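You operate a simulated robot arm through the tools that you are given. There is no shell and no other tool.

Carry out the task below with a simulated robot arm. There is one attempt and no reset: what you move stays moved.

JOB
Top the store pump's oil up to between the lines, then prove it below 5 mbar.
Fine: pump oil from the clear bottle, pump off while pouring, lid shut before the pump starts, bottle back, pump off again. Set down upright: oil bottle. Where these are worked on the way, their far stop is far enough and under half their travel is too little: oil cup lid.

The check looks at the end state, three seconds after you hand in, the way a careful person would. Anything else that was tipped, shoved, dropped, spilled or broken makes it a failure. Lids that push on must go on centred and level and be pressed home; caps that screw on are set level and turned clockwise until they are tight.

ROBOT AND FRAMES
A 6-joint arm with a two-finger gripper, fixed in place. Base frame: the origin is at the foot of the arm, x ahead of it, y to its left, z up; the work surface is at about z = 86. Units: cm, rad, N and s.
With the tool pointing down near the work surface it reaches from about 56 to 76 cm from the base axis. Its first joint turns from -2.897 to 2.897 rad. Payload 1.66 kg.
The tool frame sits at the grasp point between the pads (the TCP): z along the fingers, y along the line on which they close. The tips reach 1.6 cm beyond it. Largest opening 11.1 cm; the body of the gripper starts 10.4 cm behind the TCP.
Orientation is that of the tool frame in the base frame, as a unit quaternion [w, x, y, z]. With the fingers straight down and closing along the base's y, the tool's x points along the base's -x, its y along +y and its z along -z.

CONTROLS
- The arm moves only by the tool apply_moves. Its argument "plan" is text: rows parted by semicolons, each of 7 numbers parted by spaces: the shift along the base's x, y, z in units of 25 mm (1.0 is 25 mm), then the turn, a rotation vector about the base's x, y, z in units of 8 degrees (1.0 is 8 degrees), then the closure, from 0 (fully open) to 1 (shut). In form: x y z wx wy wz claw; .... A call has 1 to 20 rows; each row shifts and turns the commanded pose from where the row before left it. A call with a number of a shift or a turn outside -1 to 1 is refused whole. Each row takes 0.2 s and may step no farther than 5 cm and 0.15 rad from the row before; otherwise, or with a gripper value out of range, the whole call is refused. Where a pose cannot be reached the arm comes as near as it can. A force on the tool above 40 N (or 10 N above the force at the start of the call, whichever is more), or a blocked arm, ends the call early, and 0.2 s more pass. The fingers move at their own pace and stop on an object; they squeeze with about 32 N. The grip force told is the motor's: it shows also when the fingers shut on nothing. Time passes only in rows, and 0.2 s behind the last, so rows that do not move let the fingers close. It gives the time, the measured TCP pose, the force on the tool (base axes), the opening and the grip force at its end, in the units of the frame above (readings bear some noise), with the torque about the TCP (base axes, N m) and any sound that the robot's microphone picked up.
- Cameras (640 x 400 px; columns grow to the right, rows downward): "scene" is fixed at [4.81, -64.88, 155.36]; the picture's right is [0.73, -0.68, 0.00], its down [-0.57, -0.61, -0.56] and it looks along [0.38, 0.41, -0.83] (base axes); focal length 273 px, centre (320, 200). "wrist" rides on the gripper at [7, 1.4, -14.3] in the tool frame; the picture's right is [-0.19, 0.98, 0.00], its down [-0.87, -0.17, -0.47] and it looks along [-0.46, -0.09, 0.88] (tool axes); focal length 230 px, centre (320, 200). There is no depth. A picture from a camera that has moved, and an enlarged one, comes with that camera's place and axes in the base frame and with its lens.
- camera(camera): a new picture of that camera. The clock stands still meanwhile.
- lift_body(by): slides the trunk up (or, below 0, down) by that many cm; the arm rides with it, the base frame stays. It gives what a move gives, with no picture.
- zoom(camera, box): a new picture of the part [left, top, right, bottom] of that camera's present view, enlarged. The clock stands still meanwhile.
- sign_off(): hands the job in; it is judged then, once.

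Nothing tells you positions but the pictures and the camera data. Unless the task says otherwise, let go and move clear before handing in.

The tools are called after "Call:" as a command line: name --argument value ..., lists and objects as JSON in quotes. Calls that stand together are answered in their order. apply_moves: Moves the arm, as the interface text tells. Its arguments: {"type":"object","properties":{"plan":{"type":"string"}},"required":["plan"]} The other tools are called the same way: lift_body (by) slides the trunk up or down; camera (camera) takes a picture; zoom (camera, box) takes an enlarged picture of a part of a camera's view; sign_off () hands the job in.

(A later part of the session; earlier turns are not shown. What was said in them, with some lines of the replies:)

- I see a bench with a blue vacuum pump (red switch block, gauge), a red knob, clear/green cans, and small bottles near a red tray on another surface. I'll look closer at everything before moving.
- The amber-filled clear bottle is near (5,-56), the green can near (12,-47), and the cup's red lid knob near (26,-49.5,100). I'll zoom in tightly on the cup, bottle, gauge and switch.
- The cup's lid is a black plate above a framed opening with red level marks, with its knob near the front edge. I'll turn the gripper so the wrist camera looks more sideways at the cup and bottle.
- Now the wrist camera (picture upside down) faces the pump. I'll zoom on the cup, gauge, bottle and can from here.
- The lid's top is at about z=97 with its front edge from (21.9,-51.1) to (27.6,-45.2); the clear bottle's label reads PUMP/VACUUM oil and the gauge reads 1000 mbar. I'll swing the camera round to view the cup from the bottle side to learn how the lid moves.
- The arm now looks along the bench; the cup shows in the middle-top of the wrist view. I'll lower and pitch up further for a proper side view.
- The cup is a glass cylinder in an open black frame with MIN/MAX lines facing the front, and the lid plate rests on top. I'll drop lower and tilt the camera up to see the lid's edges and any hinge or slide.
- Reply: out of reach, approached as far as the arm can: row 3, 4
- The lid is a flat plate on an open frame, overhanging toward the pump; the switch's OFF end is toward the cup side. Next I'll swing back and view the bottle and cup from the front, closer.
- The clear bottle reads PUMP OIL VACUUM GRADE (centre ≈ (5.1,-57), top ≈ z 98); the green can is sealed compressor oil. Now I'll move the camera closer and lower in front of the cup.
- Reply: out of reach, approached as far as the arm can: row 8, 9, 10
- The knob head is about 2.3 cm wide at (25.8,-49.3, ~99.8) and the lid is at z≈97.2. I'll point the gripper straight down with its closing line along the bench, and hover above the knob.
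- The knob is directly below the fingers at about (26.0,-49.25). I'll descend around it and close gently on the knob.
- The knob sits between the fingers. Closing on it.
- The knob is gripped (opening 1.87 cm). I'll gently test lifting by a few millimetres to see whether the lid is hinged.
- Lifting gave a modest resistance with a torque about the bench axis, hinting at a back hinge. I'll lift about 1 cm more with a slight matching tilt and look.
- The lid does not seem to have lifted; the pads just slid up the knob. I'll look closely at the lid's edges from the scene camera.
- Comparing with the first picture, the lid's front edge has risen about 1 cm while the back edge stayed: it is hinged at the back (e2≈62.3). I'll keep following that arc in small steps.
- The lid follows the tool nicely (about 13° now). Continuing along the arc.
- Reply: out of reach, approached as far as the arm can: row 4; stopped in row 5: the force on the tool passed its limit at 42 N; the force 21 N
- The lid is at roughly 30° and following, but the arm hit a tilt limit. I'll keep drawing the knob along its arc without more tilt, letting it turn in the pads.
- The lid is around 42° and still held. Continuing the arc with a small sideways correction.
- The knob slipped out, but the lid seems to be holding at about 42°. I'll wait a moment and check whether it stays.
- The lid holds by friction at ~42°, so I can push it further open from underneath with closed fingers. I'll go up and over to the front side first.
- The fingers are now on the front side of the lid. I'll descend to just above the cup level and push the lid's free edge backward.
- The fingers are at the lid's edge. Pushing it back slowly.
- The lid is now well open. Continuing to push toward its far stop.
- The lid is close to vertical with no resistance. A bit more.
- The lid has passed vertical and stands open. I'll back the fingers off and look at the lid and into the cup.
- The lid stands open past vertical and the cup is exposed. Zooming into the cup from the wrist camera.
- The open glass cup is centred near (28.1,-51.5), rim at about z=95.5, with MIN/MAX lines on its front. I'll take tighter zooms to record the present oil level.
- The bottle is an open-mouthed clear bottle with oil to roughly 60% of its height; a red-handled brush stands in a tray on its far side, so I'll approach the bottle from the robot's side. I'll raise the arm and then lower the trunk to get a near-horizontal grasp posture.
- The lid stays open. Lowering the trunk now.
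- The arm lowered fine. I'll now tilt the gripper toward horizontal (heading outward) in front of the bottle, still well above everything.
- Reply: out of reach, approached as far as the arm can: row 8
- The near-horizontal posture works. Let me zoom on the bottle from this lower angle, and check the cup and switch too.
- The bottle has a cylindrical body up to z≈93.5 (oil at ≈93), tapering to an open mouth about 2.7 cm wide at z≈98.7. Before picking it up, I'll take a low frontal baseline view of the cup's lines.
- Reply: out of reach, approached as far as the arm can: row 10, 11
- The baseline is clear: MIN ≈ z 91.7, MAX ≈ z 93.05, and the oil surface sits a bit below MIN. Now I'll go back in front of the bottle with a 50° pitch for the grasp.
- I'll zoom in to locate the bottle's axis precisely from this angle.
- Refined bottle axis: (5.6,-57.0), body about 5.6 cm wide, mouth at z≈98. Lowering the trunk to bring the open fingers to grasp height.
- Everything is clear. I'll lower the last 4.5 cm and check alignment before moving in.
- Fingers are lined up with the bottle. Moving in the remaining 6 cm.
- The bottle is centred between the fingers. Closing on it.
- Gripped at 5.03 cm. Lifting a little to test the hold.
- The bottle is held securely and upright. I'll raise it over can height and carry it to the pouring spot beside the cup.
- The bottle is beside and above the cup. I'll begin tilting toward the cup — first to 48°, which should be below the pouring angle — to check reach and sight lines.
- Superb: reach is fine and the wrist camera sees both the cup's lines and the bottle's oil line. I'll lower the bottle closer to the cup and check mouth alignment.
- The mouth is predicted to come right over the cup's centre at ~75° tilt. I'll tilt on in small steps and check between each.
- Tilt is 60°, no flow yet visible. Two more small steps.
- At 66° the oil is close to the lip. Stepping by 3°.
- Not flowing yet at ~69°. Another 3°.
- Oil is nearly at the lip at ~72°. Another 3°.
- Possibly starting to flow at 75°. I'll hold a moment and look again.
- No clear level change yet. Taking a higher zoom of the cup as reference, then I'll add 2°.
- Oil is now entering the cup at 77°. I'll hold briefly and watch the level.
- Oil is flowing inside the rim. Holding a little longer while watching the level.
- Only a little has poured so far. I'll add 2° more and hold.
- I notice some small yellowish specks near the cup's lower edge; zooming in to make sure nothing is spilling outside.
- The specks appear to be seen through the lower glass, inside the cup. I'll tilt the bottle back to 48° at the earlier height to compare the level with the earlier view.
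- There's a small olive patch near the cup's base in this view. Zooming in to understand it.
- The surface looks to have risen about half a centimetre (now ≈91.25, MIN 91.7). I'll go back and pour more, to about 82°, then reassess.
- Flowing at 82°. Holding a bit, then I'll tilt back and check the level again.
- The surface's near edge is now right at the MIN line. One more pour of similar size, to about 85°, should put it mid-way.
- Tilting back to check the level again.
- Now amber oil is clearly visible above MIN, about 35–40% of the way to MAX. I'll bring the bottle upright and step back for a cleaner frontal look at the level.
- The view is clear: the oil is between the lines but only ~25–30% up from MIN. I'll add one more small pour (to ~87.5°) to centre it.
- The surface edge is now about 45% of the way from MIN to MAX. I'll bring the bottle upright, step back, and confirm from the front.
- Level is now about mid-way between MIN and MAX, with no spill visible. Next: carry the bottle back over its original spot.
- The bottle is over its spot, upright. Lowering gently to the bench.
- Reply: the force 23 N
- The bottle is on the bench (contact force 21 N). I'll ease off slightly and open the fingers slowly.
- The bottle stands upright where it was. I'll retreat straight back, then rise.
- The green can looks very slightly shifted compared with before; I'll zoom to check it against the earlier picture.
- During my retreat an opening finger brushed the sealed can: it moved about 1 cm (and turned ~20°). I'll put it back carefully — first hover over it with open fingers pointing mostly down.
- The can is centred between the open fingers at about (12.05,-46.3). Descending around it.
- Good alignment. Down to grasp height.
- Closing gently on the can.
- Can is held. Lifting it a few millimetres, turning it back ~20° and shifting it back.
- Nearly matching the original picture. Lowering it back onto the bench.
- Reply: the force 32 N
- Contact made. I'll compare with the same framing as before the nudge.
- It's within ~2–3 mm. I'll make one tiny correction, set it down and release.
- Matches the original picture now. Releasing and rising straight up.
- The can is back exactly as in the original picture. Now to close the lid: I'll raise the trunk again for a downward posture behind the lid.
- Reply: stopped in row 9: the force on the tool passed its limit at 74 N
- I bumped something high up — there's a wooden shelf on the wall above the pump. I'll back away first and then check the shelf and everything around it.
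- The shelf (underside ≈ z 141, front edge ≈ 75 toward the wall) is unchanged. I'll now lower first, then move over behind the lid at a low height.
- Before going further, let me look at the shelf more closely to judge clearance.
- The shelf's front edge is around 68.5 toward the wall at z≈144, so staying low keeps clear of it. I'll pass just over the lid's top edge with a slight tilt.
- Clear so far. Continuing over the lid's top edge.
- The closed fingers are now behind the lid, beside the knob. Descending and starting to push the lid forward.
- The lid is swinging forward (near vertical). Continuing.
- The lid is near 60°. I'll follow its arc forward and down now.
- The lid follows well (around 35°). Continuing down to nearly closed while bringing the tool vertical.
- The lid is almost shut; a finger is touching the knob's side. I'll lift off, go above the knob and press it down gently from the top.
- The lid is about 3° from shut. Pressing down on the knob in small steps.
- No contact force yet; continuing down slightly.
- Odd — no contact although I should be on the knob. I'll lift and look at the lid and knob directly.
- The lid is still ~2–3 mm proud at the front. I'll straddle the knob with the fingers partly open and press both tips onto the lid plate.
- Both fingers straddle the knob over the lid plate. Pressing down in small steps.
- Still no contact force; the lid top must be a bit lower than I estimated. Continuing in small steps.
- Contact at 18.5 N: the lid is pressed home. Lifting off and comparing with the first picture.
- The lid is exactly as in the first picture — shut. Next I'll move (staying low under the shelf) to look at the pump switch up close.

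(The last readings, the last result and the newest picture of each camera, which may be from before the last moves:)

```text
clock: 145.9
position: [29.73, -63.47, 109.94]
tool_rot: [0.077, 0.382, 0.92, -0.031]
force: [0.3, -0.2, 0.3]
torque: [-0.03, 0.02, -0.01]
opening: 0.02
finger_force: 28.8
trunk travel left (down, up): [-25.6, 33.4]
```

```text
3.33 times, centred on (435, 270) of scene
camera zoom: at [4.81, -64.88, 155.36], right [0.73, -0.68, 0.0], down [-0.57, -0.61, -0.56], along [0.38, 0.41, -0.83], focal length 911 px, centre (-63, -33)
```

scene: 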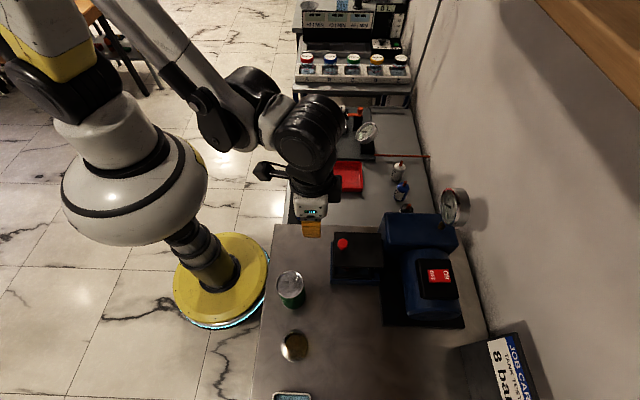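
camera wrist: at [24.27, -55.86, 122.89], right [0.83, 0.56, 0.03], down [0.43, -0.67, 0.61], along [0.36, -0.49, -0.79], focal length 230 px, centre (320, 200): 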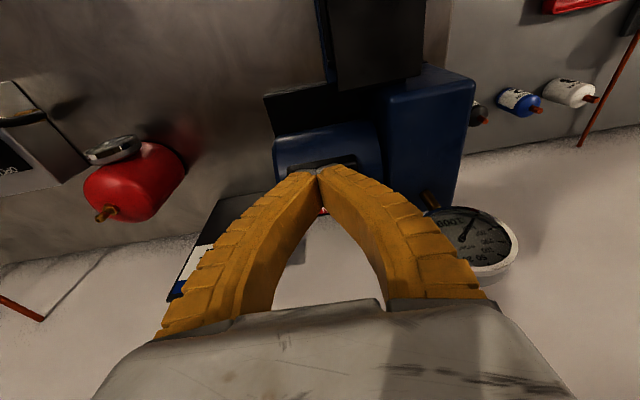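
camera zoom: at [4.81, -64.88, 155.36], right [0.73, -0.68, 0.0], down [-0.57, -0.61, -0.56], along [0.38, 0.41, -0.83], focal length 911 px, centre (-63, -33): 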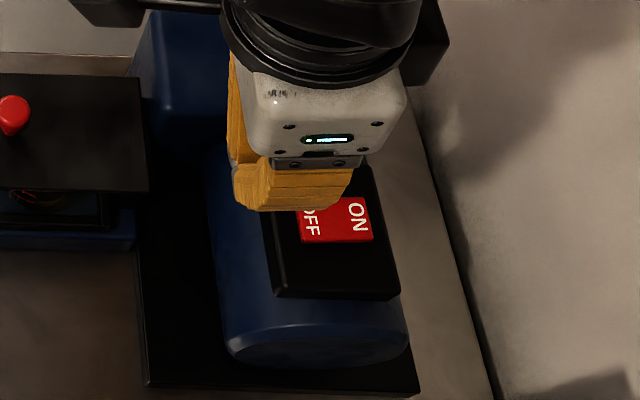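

Rocker centre ≈ (33.9,-67.95,102.2), ON half toward the wall. I'll lower a little, straighten the tool and move over the ON half.

Call:
apply_moves --plan "0 0 -0.6 0.44 0.44 0 1; 0 0 -0.55 0.44 0.44 0 1; 0.55 -0.55 0 0 0 0 1; 0.55 -0.55 0 0 0 0 1; 0.55 -0.55 0 0 0 0 1; 0.5 -0.6 0 0 0 0 1; 0 0 0 0 0 0 1"

Call:
zoom --camera "scene" --box '[370, 210, 500, 330]'

Call:
camera --camera "scene"

Call:
camera --camera "wrist"

```text
clock: 147.5
position: [35.08, -69.3, 107.14]
tool_rot: [-0.004, 0.382, 0.924, 0.001]
force: [-0.3, 0.3, 0.4]
torque: [-0.01, 0.02, 0.0]
opening: 0.0
finger_force: 28.3
trunk travel left (down, up): [-25.6, 33.4]
```

```text
3.33 times, centred on (435, 270) of scene
camera zoom: at [4.81, -64.88, 155.36], right [0.73, -0.68, 0.0], down [-0.57, -0.61, -0.56], along [0.38, 0.41, -0.83], focal length 911 px, centre (-63, -33)
```

zoom: 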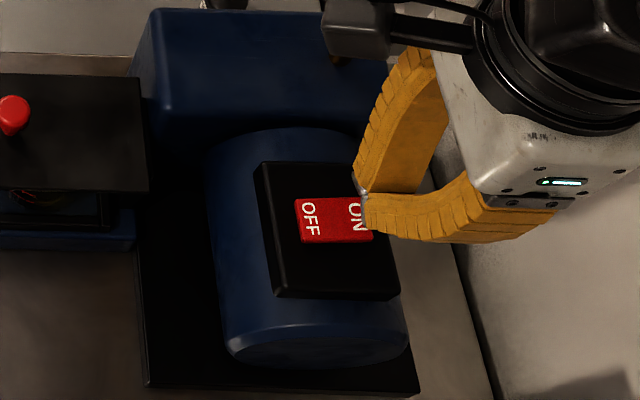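

```text
taken
```

scene: 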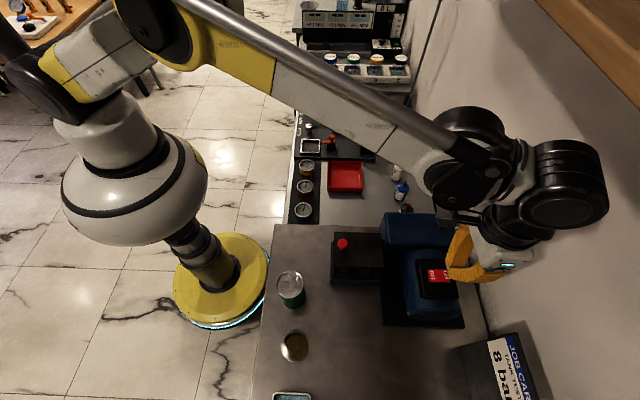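

```text
taken
camera wrist: at [31.29, -63.33, 121.4], right [0.83, 0.56, 0.0], down [0.5, -0.73, 0.47], along [0.26, -0.39, -0.89], focal length 230 px, centre (320, 200)
```

wrist: 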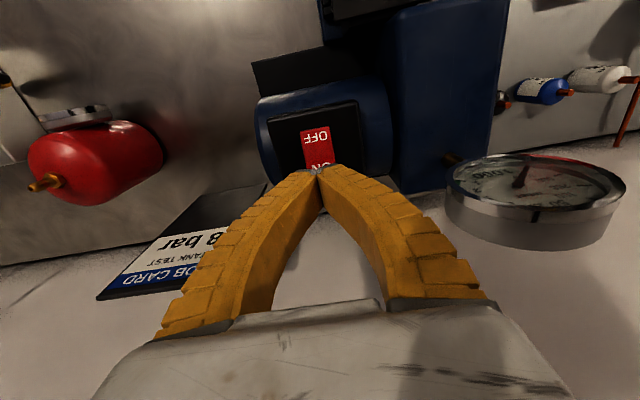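

The fingertips are right over the ON half. Pressing down gently in small steps.

Call:
apply_moves --plan "0 0 -0.6 0 0 0 1; 0 0 -0.4 0 0 0 1; 0 0 -0.15 0 0 0 1; 0 0 -0.1 0 0 0 1; 0 0 -0.1 0 0 0 1; 0 0 0 0 0 0 1"

Call:
zoom --camera "scene" --box '[370, 170, 500, 330]'

```text
clock: 148.9
position: [35.13, -69.19, 103.55]
tool_rot: [-0.003, 0.383, 0.924, 0.002]
force: [0.2, 0.0, 0.1]
torque: [0.0, -0.03, 0.02]
opening: 0.61
finger_force: 28.1
trunk travel left (down, up): [-25.6, 33.4]
```

```text
2.50 times, centred on (435, 250) of scene
camera zoom: at [4.81, -64.88, 155.36], right [0.73, -0.68, 0.0], down [-0.57, -0.61, -0.56], along [0.38, 0.41, -0.83], focal length 683 px, centre (32, 75)
```

zoom: 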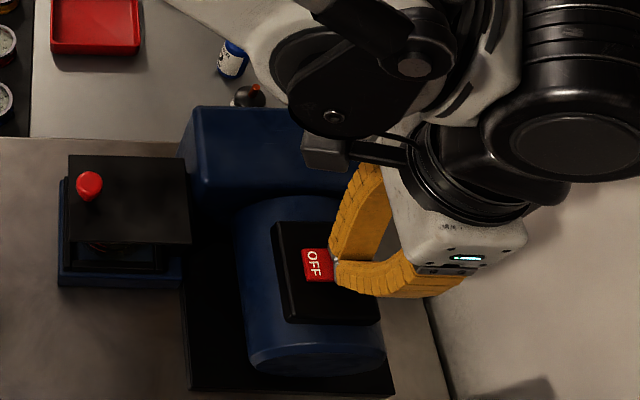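

Call:
apply_moves --plan "0 0 -0.08 0 0 0 1; 0 0 -0.08 0 0 0 1; 0 0 0 0 0 0 1"

Call:
zoom --camera "scene" --box '[390, 230, 480, 310]'

Call:
camera --camera "wrist"

```text
clock: 149.7
position: [35.23, -69.29, 103.25]
tool_rot: [-0.004, 0.383, 0.924, 0.002]
force: [3.2, -3.8, 6.0]
torque: [0.03, -0.03, 0.01]
opening: 0.59
finger_force: 28.1
trunk travel left (down, up): [-25.6, 33.4]
```

```text
5.00 times, centred on (435, 270) of scene
camera zoom: at [4.81, -64.88, 155.36], right [0.73, -0.68, 0.0], down [-0.57, -0.61, -0.56], along [0.38, 0.41, -0.83], focal length 1366 px, centre (-255, -150)
```

zoom: 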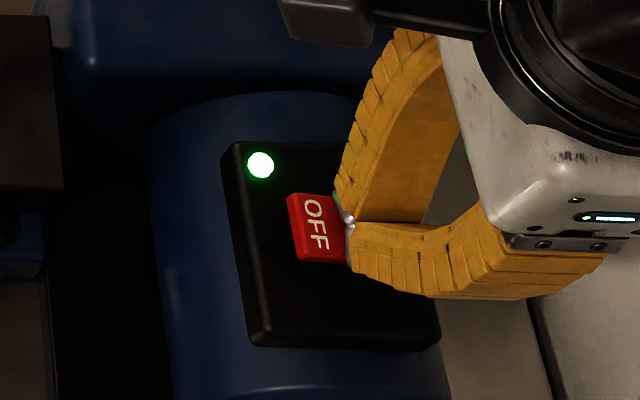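

```text
taken
camera wrist: at [31.36, -63.3, 117.63], right [0.83, 0.56, 0.0], down [0.5, -0.73, 0.47], along [0.26, -0.39, -0.88], focal length 230 px, centre (320, 200)
```

wrist: 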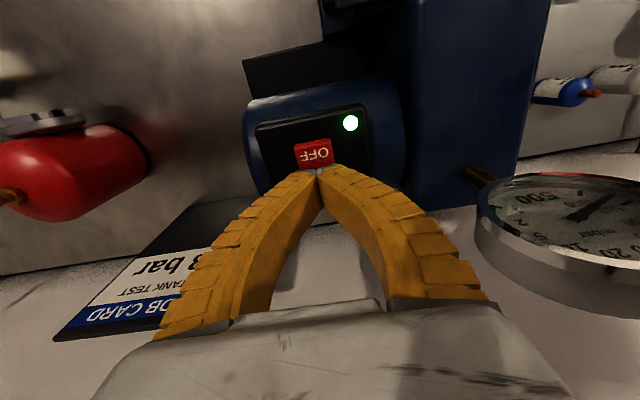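

The green lamp lit — the pump is running and the gauge is already falling. Lifting clear to watch the gauge.

Call:
apply_moves --plan "0 0 0.3 0 0 0 1; 0 0 0.6 0 0 0 1; 0 0 0.5 0 0 0 1; 0 0 0 0 0 0 1; 0 0 0 0 0 0 1"

Call:
camera --camera "wrist"

Call:
zoom --camera "wrist" --box '[430, 130, 640, 270]'

Call:
zoom --camera "scene" --box '[390, 180, 490, 310]'

```text
clock: 150.9
position: [35.21, -69.18, 106.87]
tool_rot: [-0.003, 0.383, 0.924, 0.001]
force: [-0.1, 0.1, 0.9]
torque: [0.0, 0.01, 0.04]
opening: 0.0
finger_force: 28.3
trunk travel left (down, up): [-25.6, 33.4]
```

```text
taken
camera wrist: at [31.38, -63.27, 121.16], right [0.83, 0.56, 0.0], down [0.5, -0.73, 0.47], along [0.26, -0.39, -0.89], focal length 230 px, centre (320, 200)
```

wrist: 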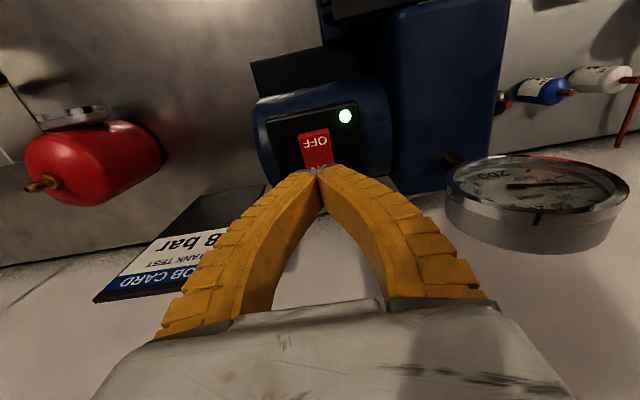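

```text
2.86 times, centred on (535, 200) of wrist
camera zoom: at [31.38, -63.27, 121.16], right [0.83, 0.56, 0.0], down [0.5, -0.73, 0.47], along [0.26, -0.39, -0.89], focal length 657 px, centre (-294, 200)
```

zoom: 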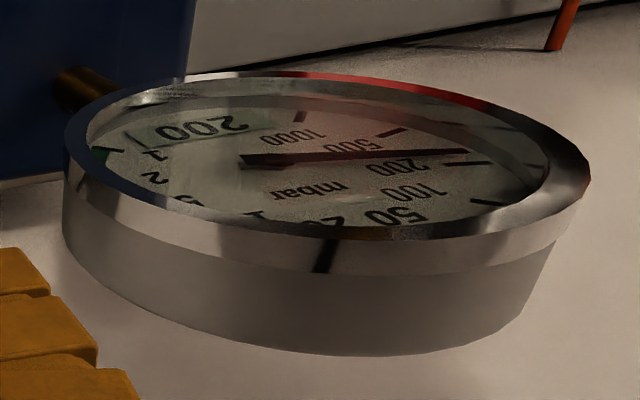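

```text
3.08 times, centred on (440, 245) of scene
camera zoom: at [4.81, -64.88, 155.36], right [0.73, -0.68, 0.0], down [-0.57, -0.61, -0.56], along [0.38, 0.41, -0.83], focal length 841 px, centre (-49, 62)
```

zoom: 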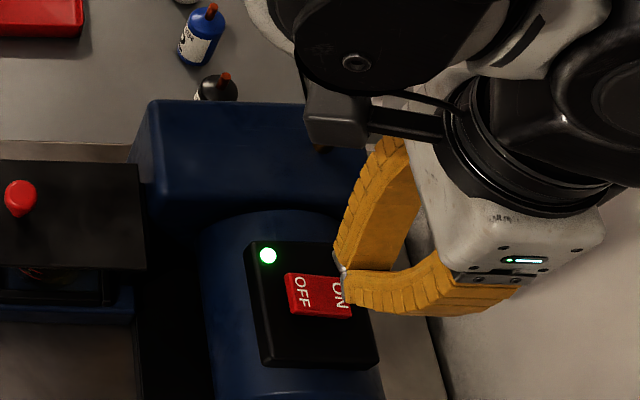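

The gauge shows 200 mbar and falling. I'll shift over the OFF half (not pressing) and wait.

Call:
apply_moves --plan "-0.5 0.47 0 0 0 0 1; -0.49 0.47 0 0 0 0 1; 0 0 0 0 0 0 1; 0 0 0 0 0 0 1; 0 0 0 0 0 0 1; 0 0 0 0 0 0 1; 0 0 0 0 0 0 1; 0 0 0 0 0 0 1; 0 0 0 0 0 0 1; 0 0 0 0 0 0 1; 0 0 0 0 0 0 1; 0 0 0 0 0 0 1; 0 0 0 0 0 0 1; 0 0 0 0 0 0 1; 0 0 0 0 0 0 1; 0 0 0 0 0 0 1; 0 0 0 0 0 0 1; 0 0 0 0 0 0 1; 0 0 0 0 0 0 1; 0 0 0 0 0 0 1"

Call:
camera --camera "wrist"

Call:
zoom --camera "wrist" --box '[400, 130, 640, 290]'

```text
clock: 155.1
position: [32.74, -66.81, 106.84]
tool_rot: [-0.004, 0.383, 0.924, 0.002]
force: [-0.9, -0.3, -0.2]
torque: [0.03, 0.02, 0.0]
opening: 0.0
finger_force: 28.6
trunk travel left (down, up): [-25.6, 33.4]
```

```text
taken
camera wrist: at [28.78, -60.86, 121.16], right [0.83, 0.56, 0.0], down [0.5, -0.73, 0.47], along [0.26, -0.39, -0.89], focal length 230 px, centre (320, 200)
```

wrist: 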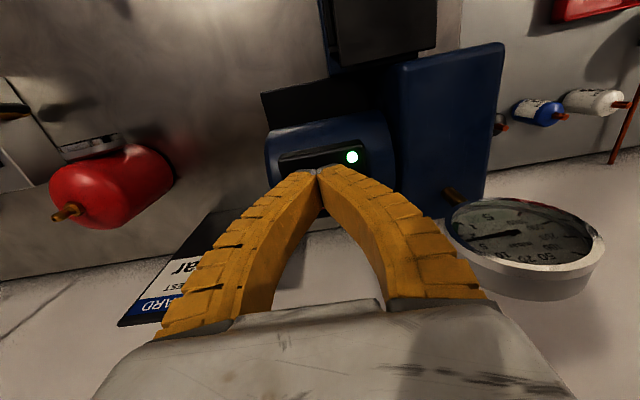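

```text
2.50 times, centred on (520, 210) of wrist
camera zoom: at [28.78, -60.86, 121.16], right [0.83, 0.56, 0.0], down [0.5, -0.73, 0.47], along [0.26, -0.39, -0.89], focal length 575 px, centre (-180, 175)
```

zoom: 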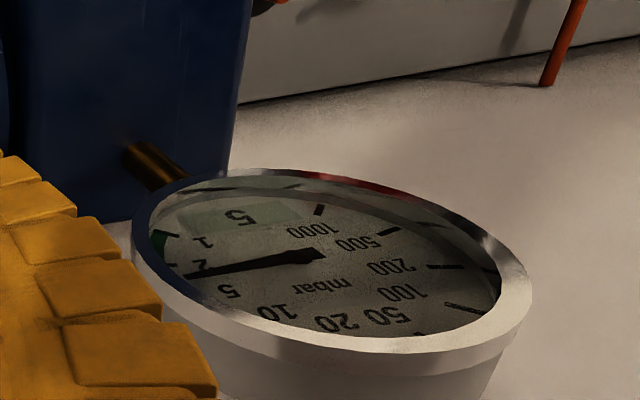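

The gauge is at about 5 and dropping, needle entering the green. Waiting a bit longer.

Call:
apply_moves --plan "0 0 0 0 0 0 1; 0 0 0 0 0 0 1; 0 0 0 0 0 0 1; 0 0 0 0 0 0 1; 0 0 0 0 0 0 1; 0 0 0 0 0 0 1; 0 0 0 0 0 0 1; 0 0 0 0 0 0 1; 0 0 0 0 0 0 1; 0 0 0 0 0 0 1; 0 0 0 0 0 0 1; 0 0 0 0 0 0 1; 0 0 0 0 0 0 1; 0 0 0 0 0 0 1; 0 0 0 0 0 0 1"

Call:
zoom --camera "wrist" --box '[400, 130, 640, 290]'

Call:
zoom --camera "scene" --box '[390, 170, 490, 310]'

```text
clock: 158.3
position: [32.63, -66.77, 106.82]
tool_rot: [-0.003, 0.383, 0.924, 0.001]
force: [0.3, 0.5, 0.6]
torque: [-0.02, 0.01, 0.02]
opening: 0.0
finger_force: 28.4
trunk travel left (down, up): [-25.6, 33.4]
```

```text
2.50 times, centred on (520, 210) of wrist
camera zoom: at [28.78, -60.86, 121.16], right [0.83, 0.56, 0.0], down [0.5, -0.73, 0.47], along [0.26, -0.39, -0.89], focal length 575 px, centre (-180, 175)
```

zoom: 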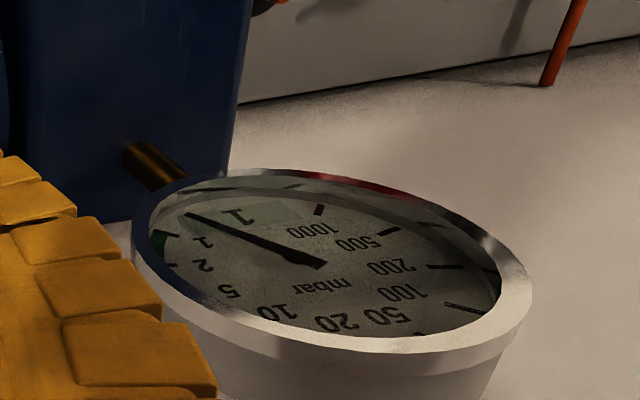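

```text
2.86 times, centred on (440, 240) of scene
camera zoom: at [4.81, -64.88, 155.36], right [0.73, -0.68, 0.0], down [-0.57, -0.61, -0.56], along [0.38, 0.41, -0.83], focal length 781 px, centre (-23, 86)
```

zoom: 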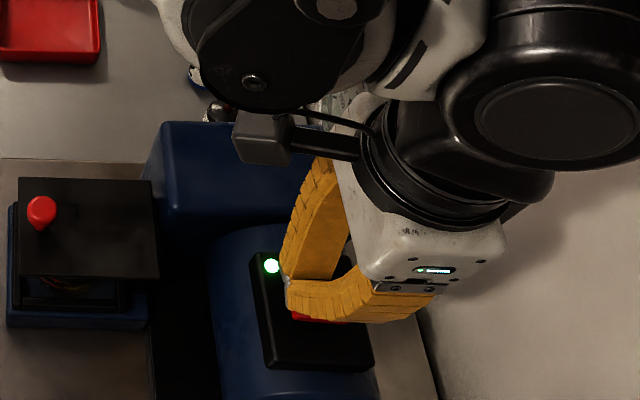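

Gauge reads 1 mbar — well under 5. Now pressing the OFF half.

Call:
apply_moves --plan "0 0 -0.6 0 0 0 1; 0 0 -0.4 0 0 0 1; 0 0 -0.15 0 0 0 1; 0 0 -0.1 0 0 0 1; 0 0 -0.1 0 0 0 1; 0 0 0 0 0 0 1"

Call:
zoom --camera "scene" --box '[390, 220, 480, 310]'

```text
clock: 159.7
position: [32.7, -66.93, 103.49]
tool_rot: [-0.004, 0.383, 0.924, 0.002]
force: [0.6, 0.8, 0.0]
torque: [0.0, 0.01, 0.01]
opening: 0.0
finger_force: 29.0
trunk travel left (down, up): [-25.6, 33.4]
```

```text
4.44 times, centred on (435, 265) of scene
camera zoom: at [4.81, -64.88, 155.36], right [0.73, -0.68, 0.0], down [-0.57, -0.61, -0.56], along [0.38, 0.41, -0.83], focal length 1214 px, centre (-191, -89)
```

zoom: 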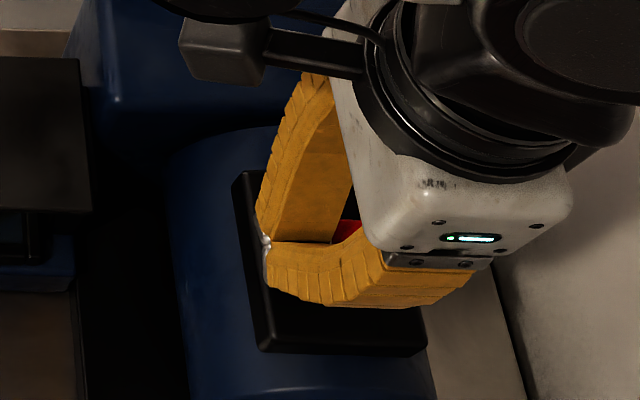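

Call:
apply_moves --plan "0 0 -0.08 0 0 0 1; 0 0 -0.08 0 0 0 1; 0 0 0 0 0 0 1"

Call:
camera --camera "wrist"

```text
clock: 160.5
position: [32.5, -66.77, 103.14]
tool_rot: [-0.003, 0.383, 0.924, 0.0]
force: [-0.6, -1.3, 8.3]
torque: [-0.07, 0.0, -0.06]
opening: 0.63
finger_force: 29.2
trunk travel left (down, up): [-25.6, 33.4]
```

```text
taken
camera wrist: at [28.81, -60.83, 117.44], right [0.83, 0.56, 0.0], down [0.5, -0.73, 0.47], along [0.26, -0.39, -0.88], focal length 230 px, centre (320, 200)
```

wrist: 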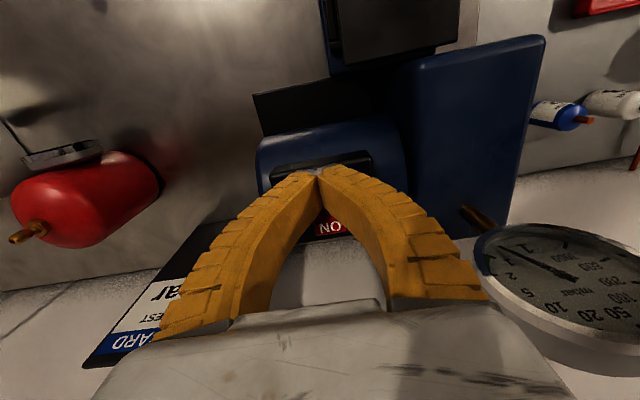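

Contact at 8 N. Lifting off to see the lamp and rocker.

Call:
apply_moves --plan "0 0 0.3 0 0 0 1; 0 0 0.6 0 0 0 1; 0 0 0.4 0 0 0 1; -0.5 0.5 0 0 0 0 1; -0.6 0.6 0 0 0 0 1; -0.6 0.6 0 0 0 0 1; 0 0 0 0 0 0 1"

Call:
zoom --camera "scene" --box '[390, 220, 480, 310]'

Call:
camera --camera "wrist"

```text
clock: 162.1
position: [28.52, -62.79, 106.26]
tool_rot: [-0.002, 0.383, 0.924, 0.001]
force: [-0.3, -0.2, 0.6]
torque: [-0.01, -0.01, 0.01]
opening: 0.0
finger_force: 28.8
trunk travel left (down, up): [-25.6, 33.4]
```

```text
4.44 times, centred on (435, 265) of scene
camera zoom: at [4.81, -64.88, 155.36], right [0.73, -0.68, 0.0], down [-0.57, -0.61, -0.56], along [0.38, 0.41, -0.83], focal length 1214 px, centre (-191, -89)
```

zoom: 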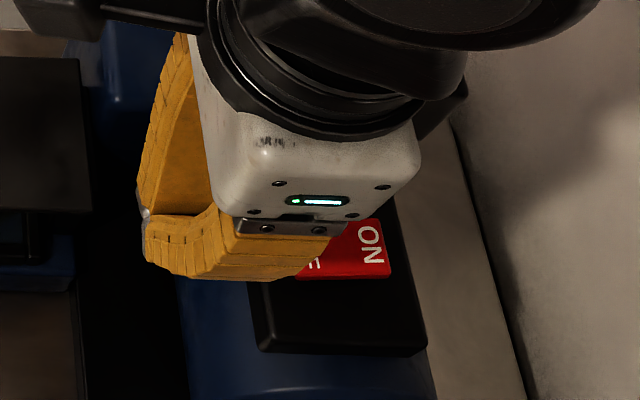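

```text
taken
camera wrist: at [24.58, -56.76, 120.59], right [0.83, 0.56, 0.0], down [0.5, -0.73, 0.47], along [0.26, -0.39, -0.89], focal length 230 px, centre (320, 200)
```

wrist: 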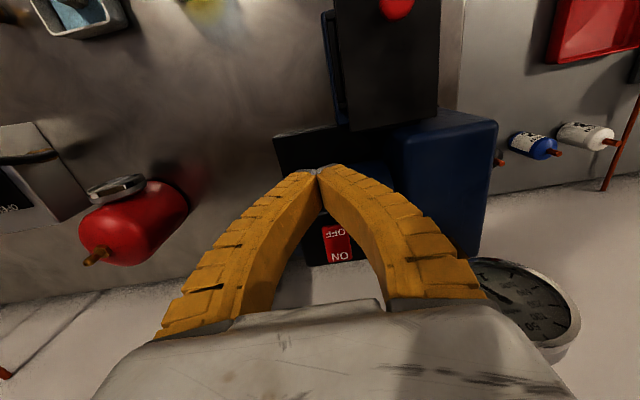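

Call:
apply_moves --plan "-0.6 0.6 0.2 0 0 0 1; -0.6 0.6 0.2 0 0 0 1; -0.6 0.6 0.3 0 0 0 1; -0.6 0.6 0.4 0 0 0 1; -0.6 0.6 0.5 -0.5 -0.5 0 1; -0.6 0.6 0.5 -0.5 -0.5 0 1; -0.6 0.6 0.5 -0.5 -0.5 0 1; 0 0 0 0 0 0 1; 0 0 0 0 0 0 1"

Call:
camera --camera "scene"

Call:
zoom --camera "scene" --box '[370, 170, 500, 330]'

Call:
camera --camera "wrist"

```text
clock: 164.1
position: [18.2, -52.14, 112.68]
tool_rot: [0.133, 0.378, 0.915, -0.055]
force: [-0.3, 0.2, -0.1]
torque: [0.0, -0.03, -0.03]
opening: 0.0
finger_force: 28.5
trunk travel left (down, up): [-25.6, 33.4]
```

```text
taken
```

scene: 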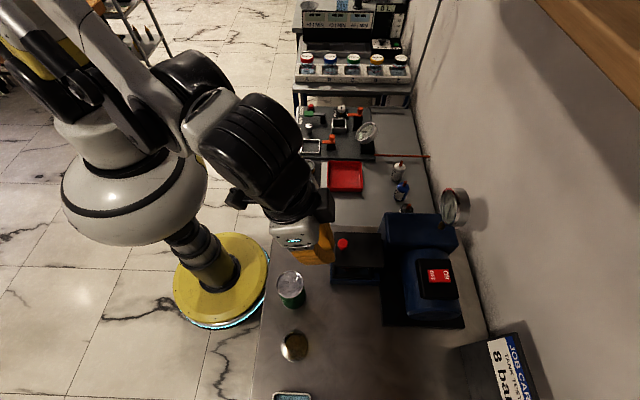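

```text
2.50 times, centred on (435, 250) of scene
camera zoom: at [4.81, -64.88, 155.36], right [0.73, -0.68, 0.0], down [-0.57, -0.61, -0.56], along [0.38, 0.41, -0.83], focal length 683 px, centre (32, 75)
```

zoom: 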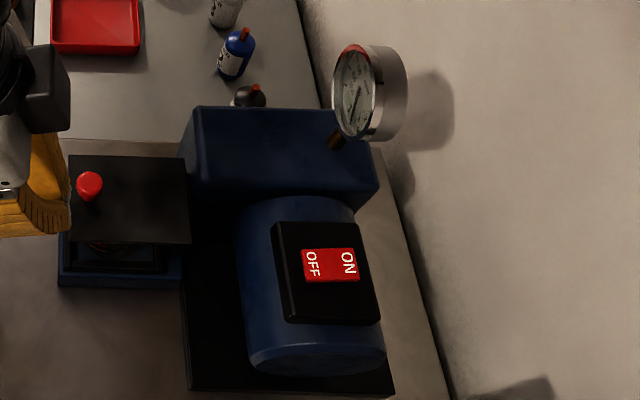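

```text
taken
camera wrist: at [11.55, -43.41, 124.39], right [0.82, 0.57, 0.06], down [0.37, -0.61, 0.7], along [0.43, -0.55, -0.71], focal length 230 px, centre (320, 200)
```

wrist: 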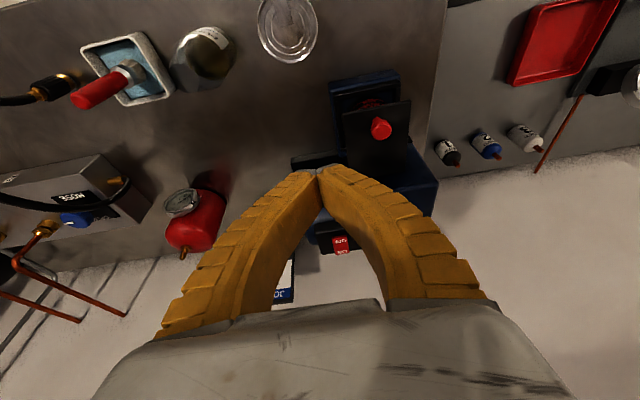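

Lamp is off, rocker back to OFF, lid shut. I'll move the arm back and take a final frontal look at the cup level, gauge, bottle and can.

Call:
apply_moves --plan "0.05 0.82 0.4 -0.4 -0.4 0 1; 0.05 0.82 0.3 -0.4 -0.4 0 1; 0.05 0.82 0.2 -0.4 -0.4 0 0.5; 0.05 0.82 0.1 -0.4 -0.4 0 0; 0 0 0 0 0 0 0; 0 0 0 0 0 0 0"

Call:
camera --camera "wrist"

Call:
zoom --camera "scene" --box '[240, 240, 560, 400]'

```text
clock: 165.5
position: [18.58, -43.93, 115.32]
tool_rot: [0.276, 0.365, 0.882, -0.113]
force: [-0.2, 1.0, -0.1]
torque: [0.0, -0.02, -0.01]
opening: 11.08
finger_force: 0.0
trunk travel left (down, up): [-25.6, 33.4]
```

```text
taken
camera wrist: at [9.77, -33.08, 123.08], right [0.8, 0.58, 0.11], down [0.19, -0.43, 0.88], along [0.56, -0.69, -0.46], focal length 230 px, centre (320, 200)
```

wrist: 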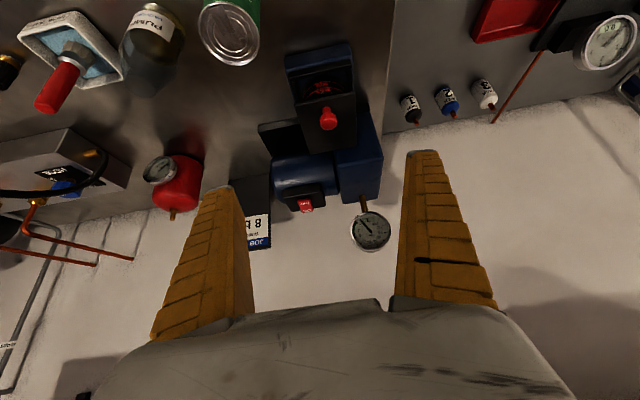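

```text
2.00 times, centred on (400, 320) of scene
camera zoom: at [4.81, -64.88, 155.36], right [0.73, -0.68, 0.0], down [-0.57, -0.61, -0.56], along [0.38, 0.41, -0.83], focal length 546 px, centre (160, -40)
```

zoom: 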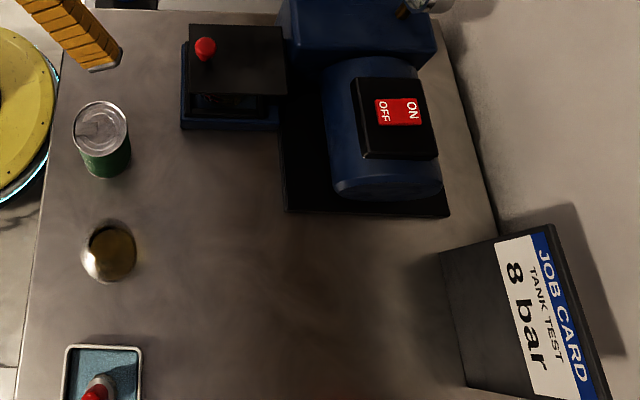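

Call:
zoom --camera "wrist" --box '[285, 60, 355, 110]'

Call:
zoom --camera "wrist" --box '[335, 200, 405, 255]'

Call:
zoom --camera "wrist" --box '[100, 0, 280, 110]'

Call:
camera --camera "scene"

```text
8.00 times, centred on (320, 85) of wrist
camera zoom: at [9.77, -33.08, 123.08], right [0.8, 0.58, 0.11], down [0.19, -0.43, 0.88], along [0.56, -0.69, -0.46], focal length 1841 px, centre (320, 1120)
```

zoom: 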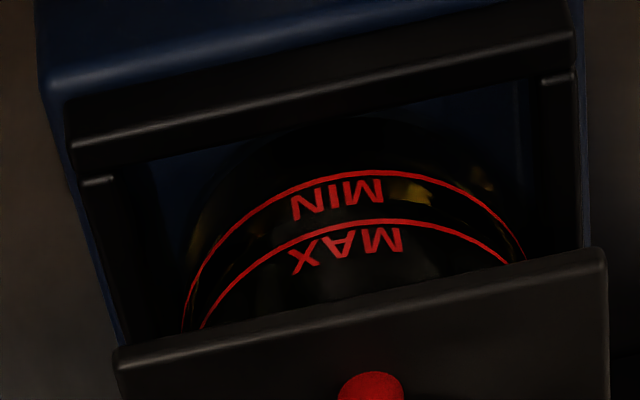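

```text
7.27 times, centred on (370, 228) of wrist
camera zoom: at [9.77, -33.08, 123.08], right [0.8, 0.58, 0.11], down [0.19, -0.43, 0.88], along [0.56, -0.69, -0.46], focal length 1673 px, centre (-44, 0)
```

zoom: 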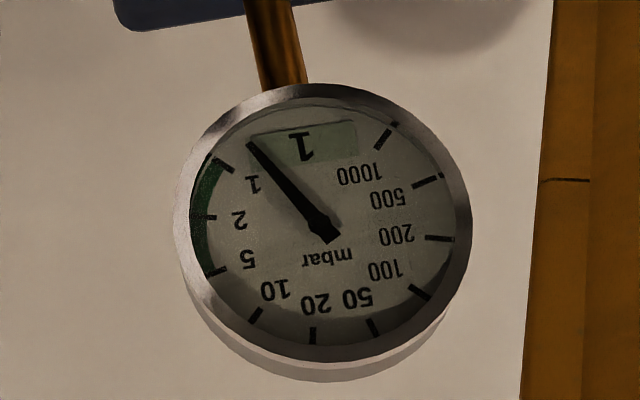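

```text
3.56 times, centred on (190, 55) of wrist
camera zoom: at [9.77, -33.08, 123.08], right [0.8, 0.58, 0.11], down [0.19, -0.43, 0.88], along [0.56, -0.69, -0.46], focal length 818 px, centre (782, 716)
```

zoom: 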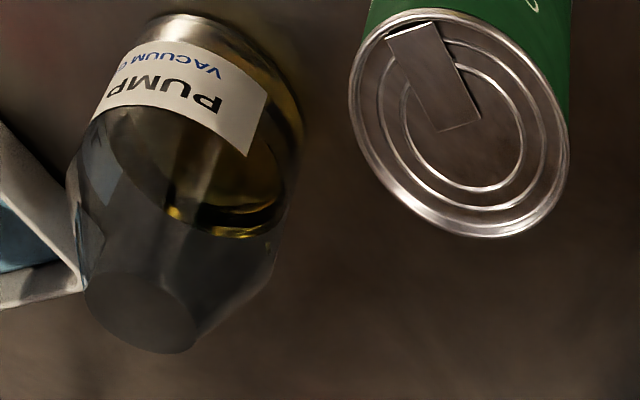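

```text
taken
```

scene: 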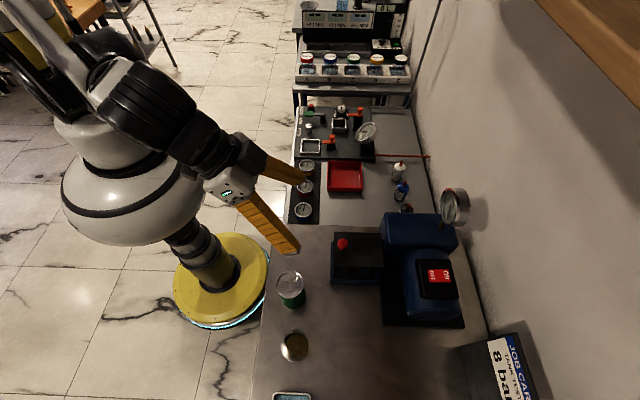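

Final check: the oil surface sits about mid-way between MIN and MAX. The gauge reads 1 mbar, the pump is off with its lamp out, and the lid is shut. The bottle is upright in its place. I brushed the green can with a finger while setting the bottle down and put it back where it was. I also bumped the wall shelf once with the arm; it looks unchanged. The arm is clear, so I'm handing in.

Call:
sign_off

```text
The job is handed in.
```

The pump oil is topped up to about midway between MIN and MAX, and the pump pulled down to 1 mbar with the lid shut, well under 5. I used only the clear bottle of vacuum-grade pump oil, and the pump was off while I poured.

- **End state:** the pump is off with its lamp out, the lid is pressed shut, the bottle is back upright in its place, and the arm is clear. At the last look the gauge still read 1 mbar.
- **Oil level:** I judged it from camera views against the lines on the glass, so "about midway" is an estimate. I saw no spill around the cup.

Two contacts went wrong along the way and could count against the job:

- **Green can:** after I set the bottle down, an opening finger shoved the sealed compressor oil can about 1 cm and turned it about 20°. I picked it up and set it back. It matches the original picture closely.
- **Wall shelf:** the arm hit the wooden shelf above the pump once, at about 74 N. I backed off at once. The edge I could see looks unchanged, but I could not see all of the shelf top.
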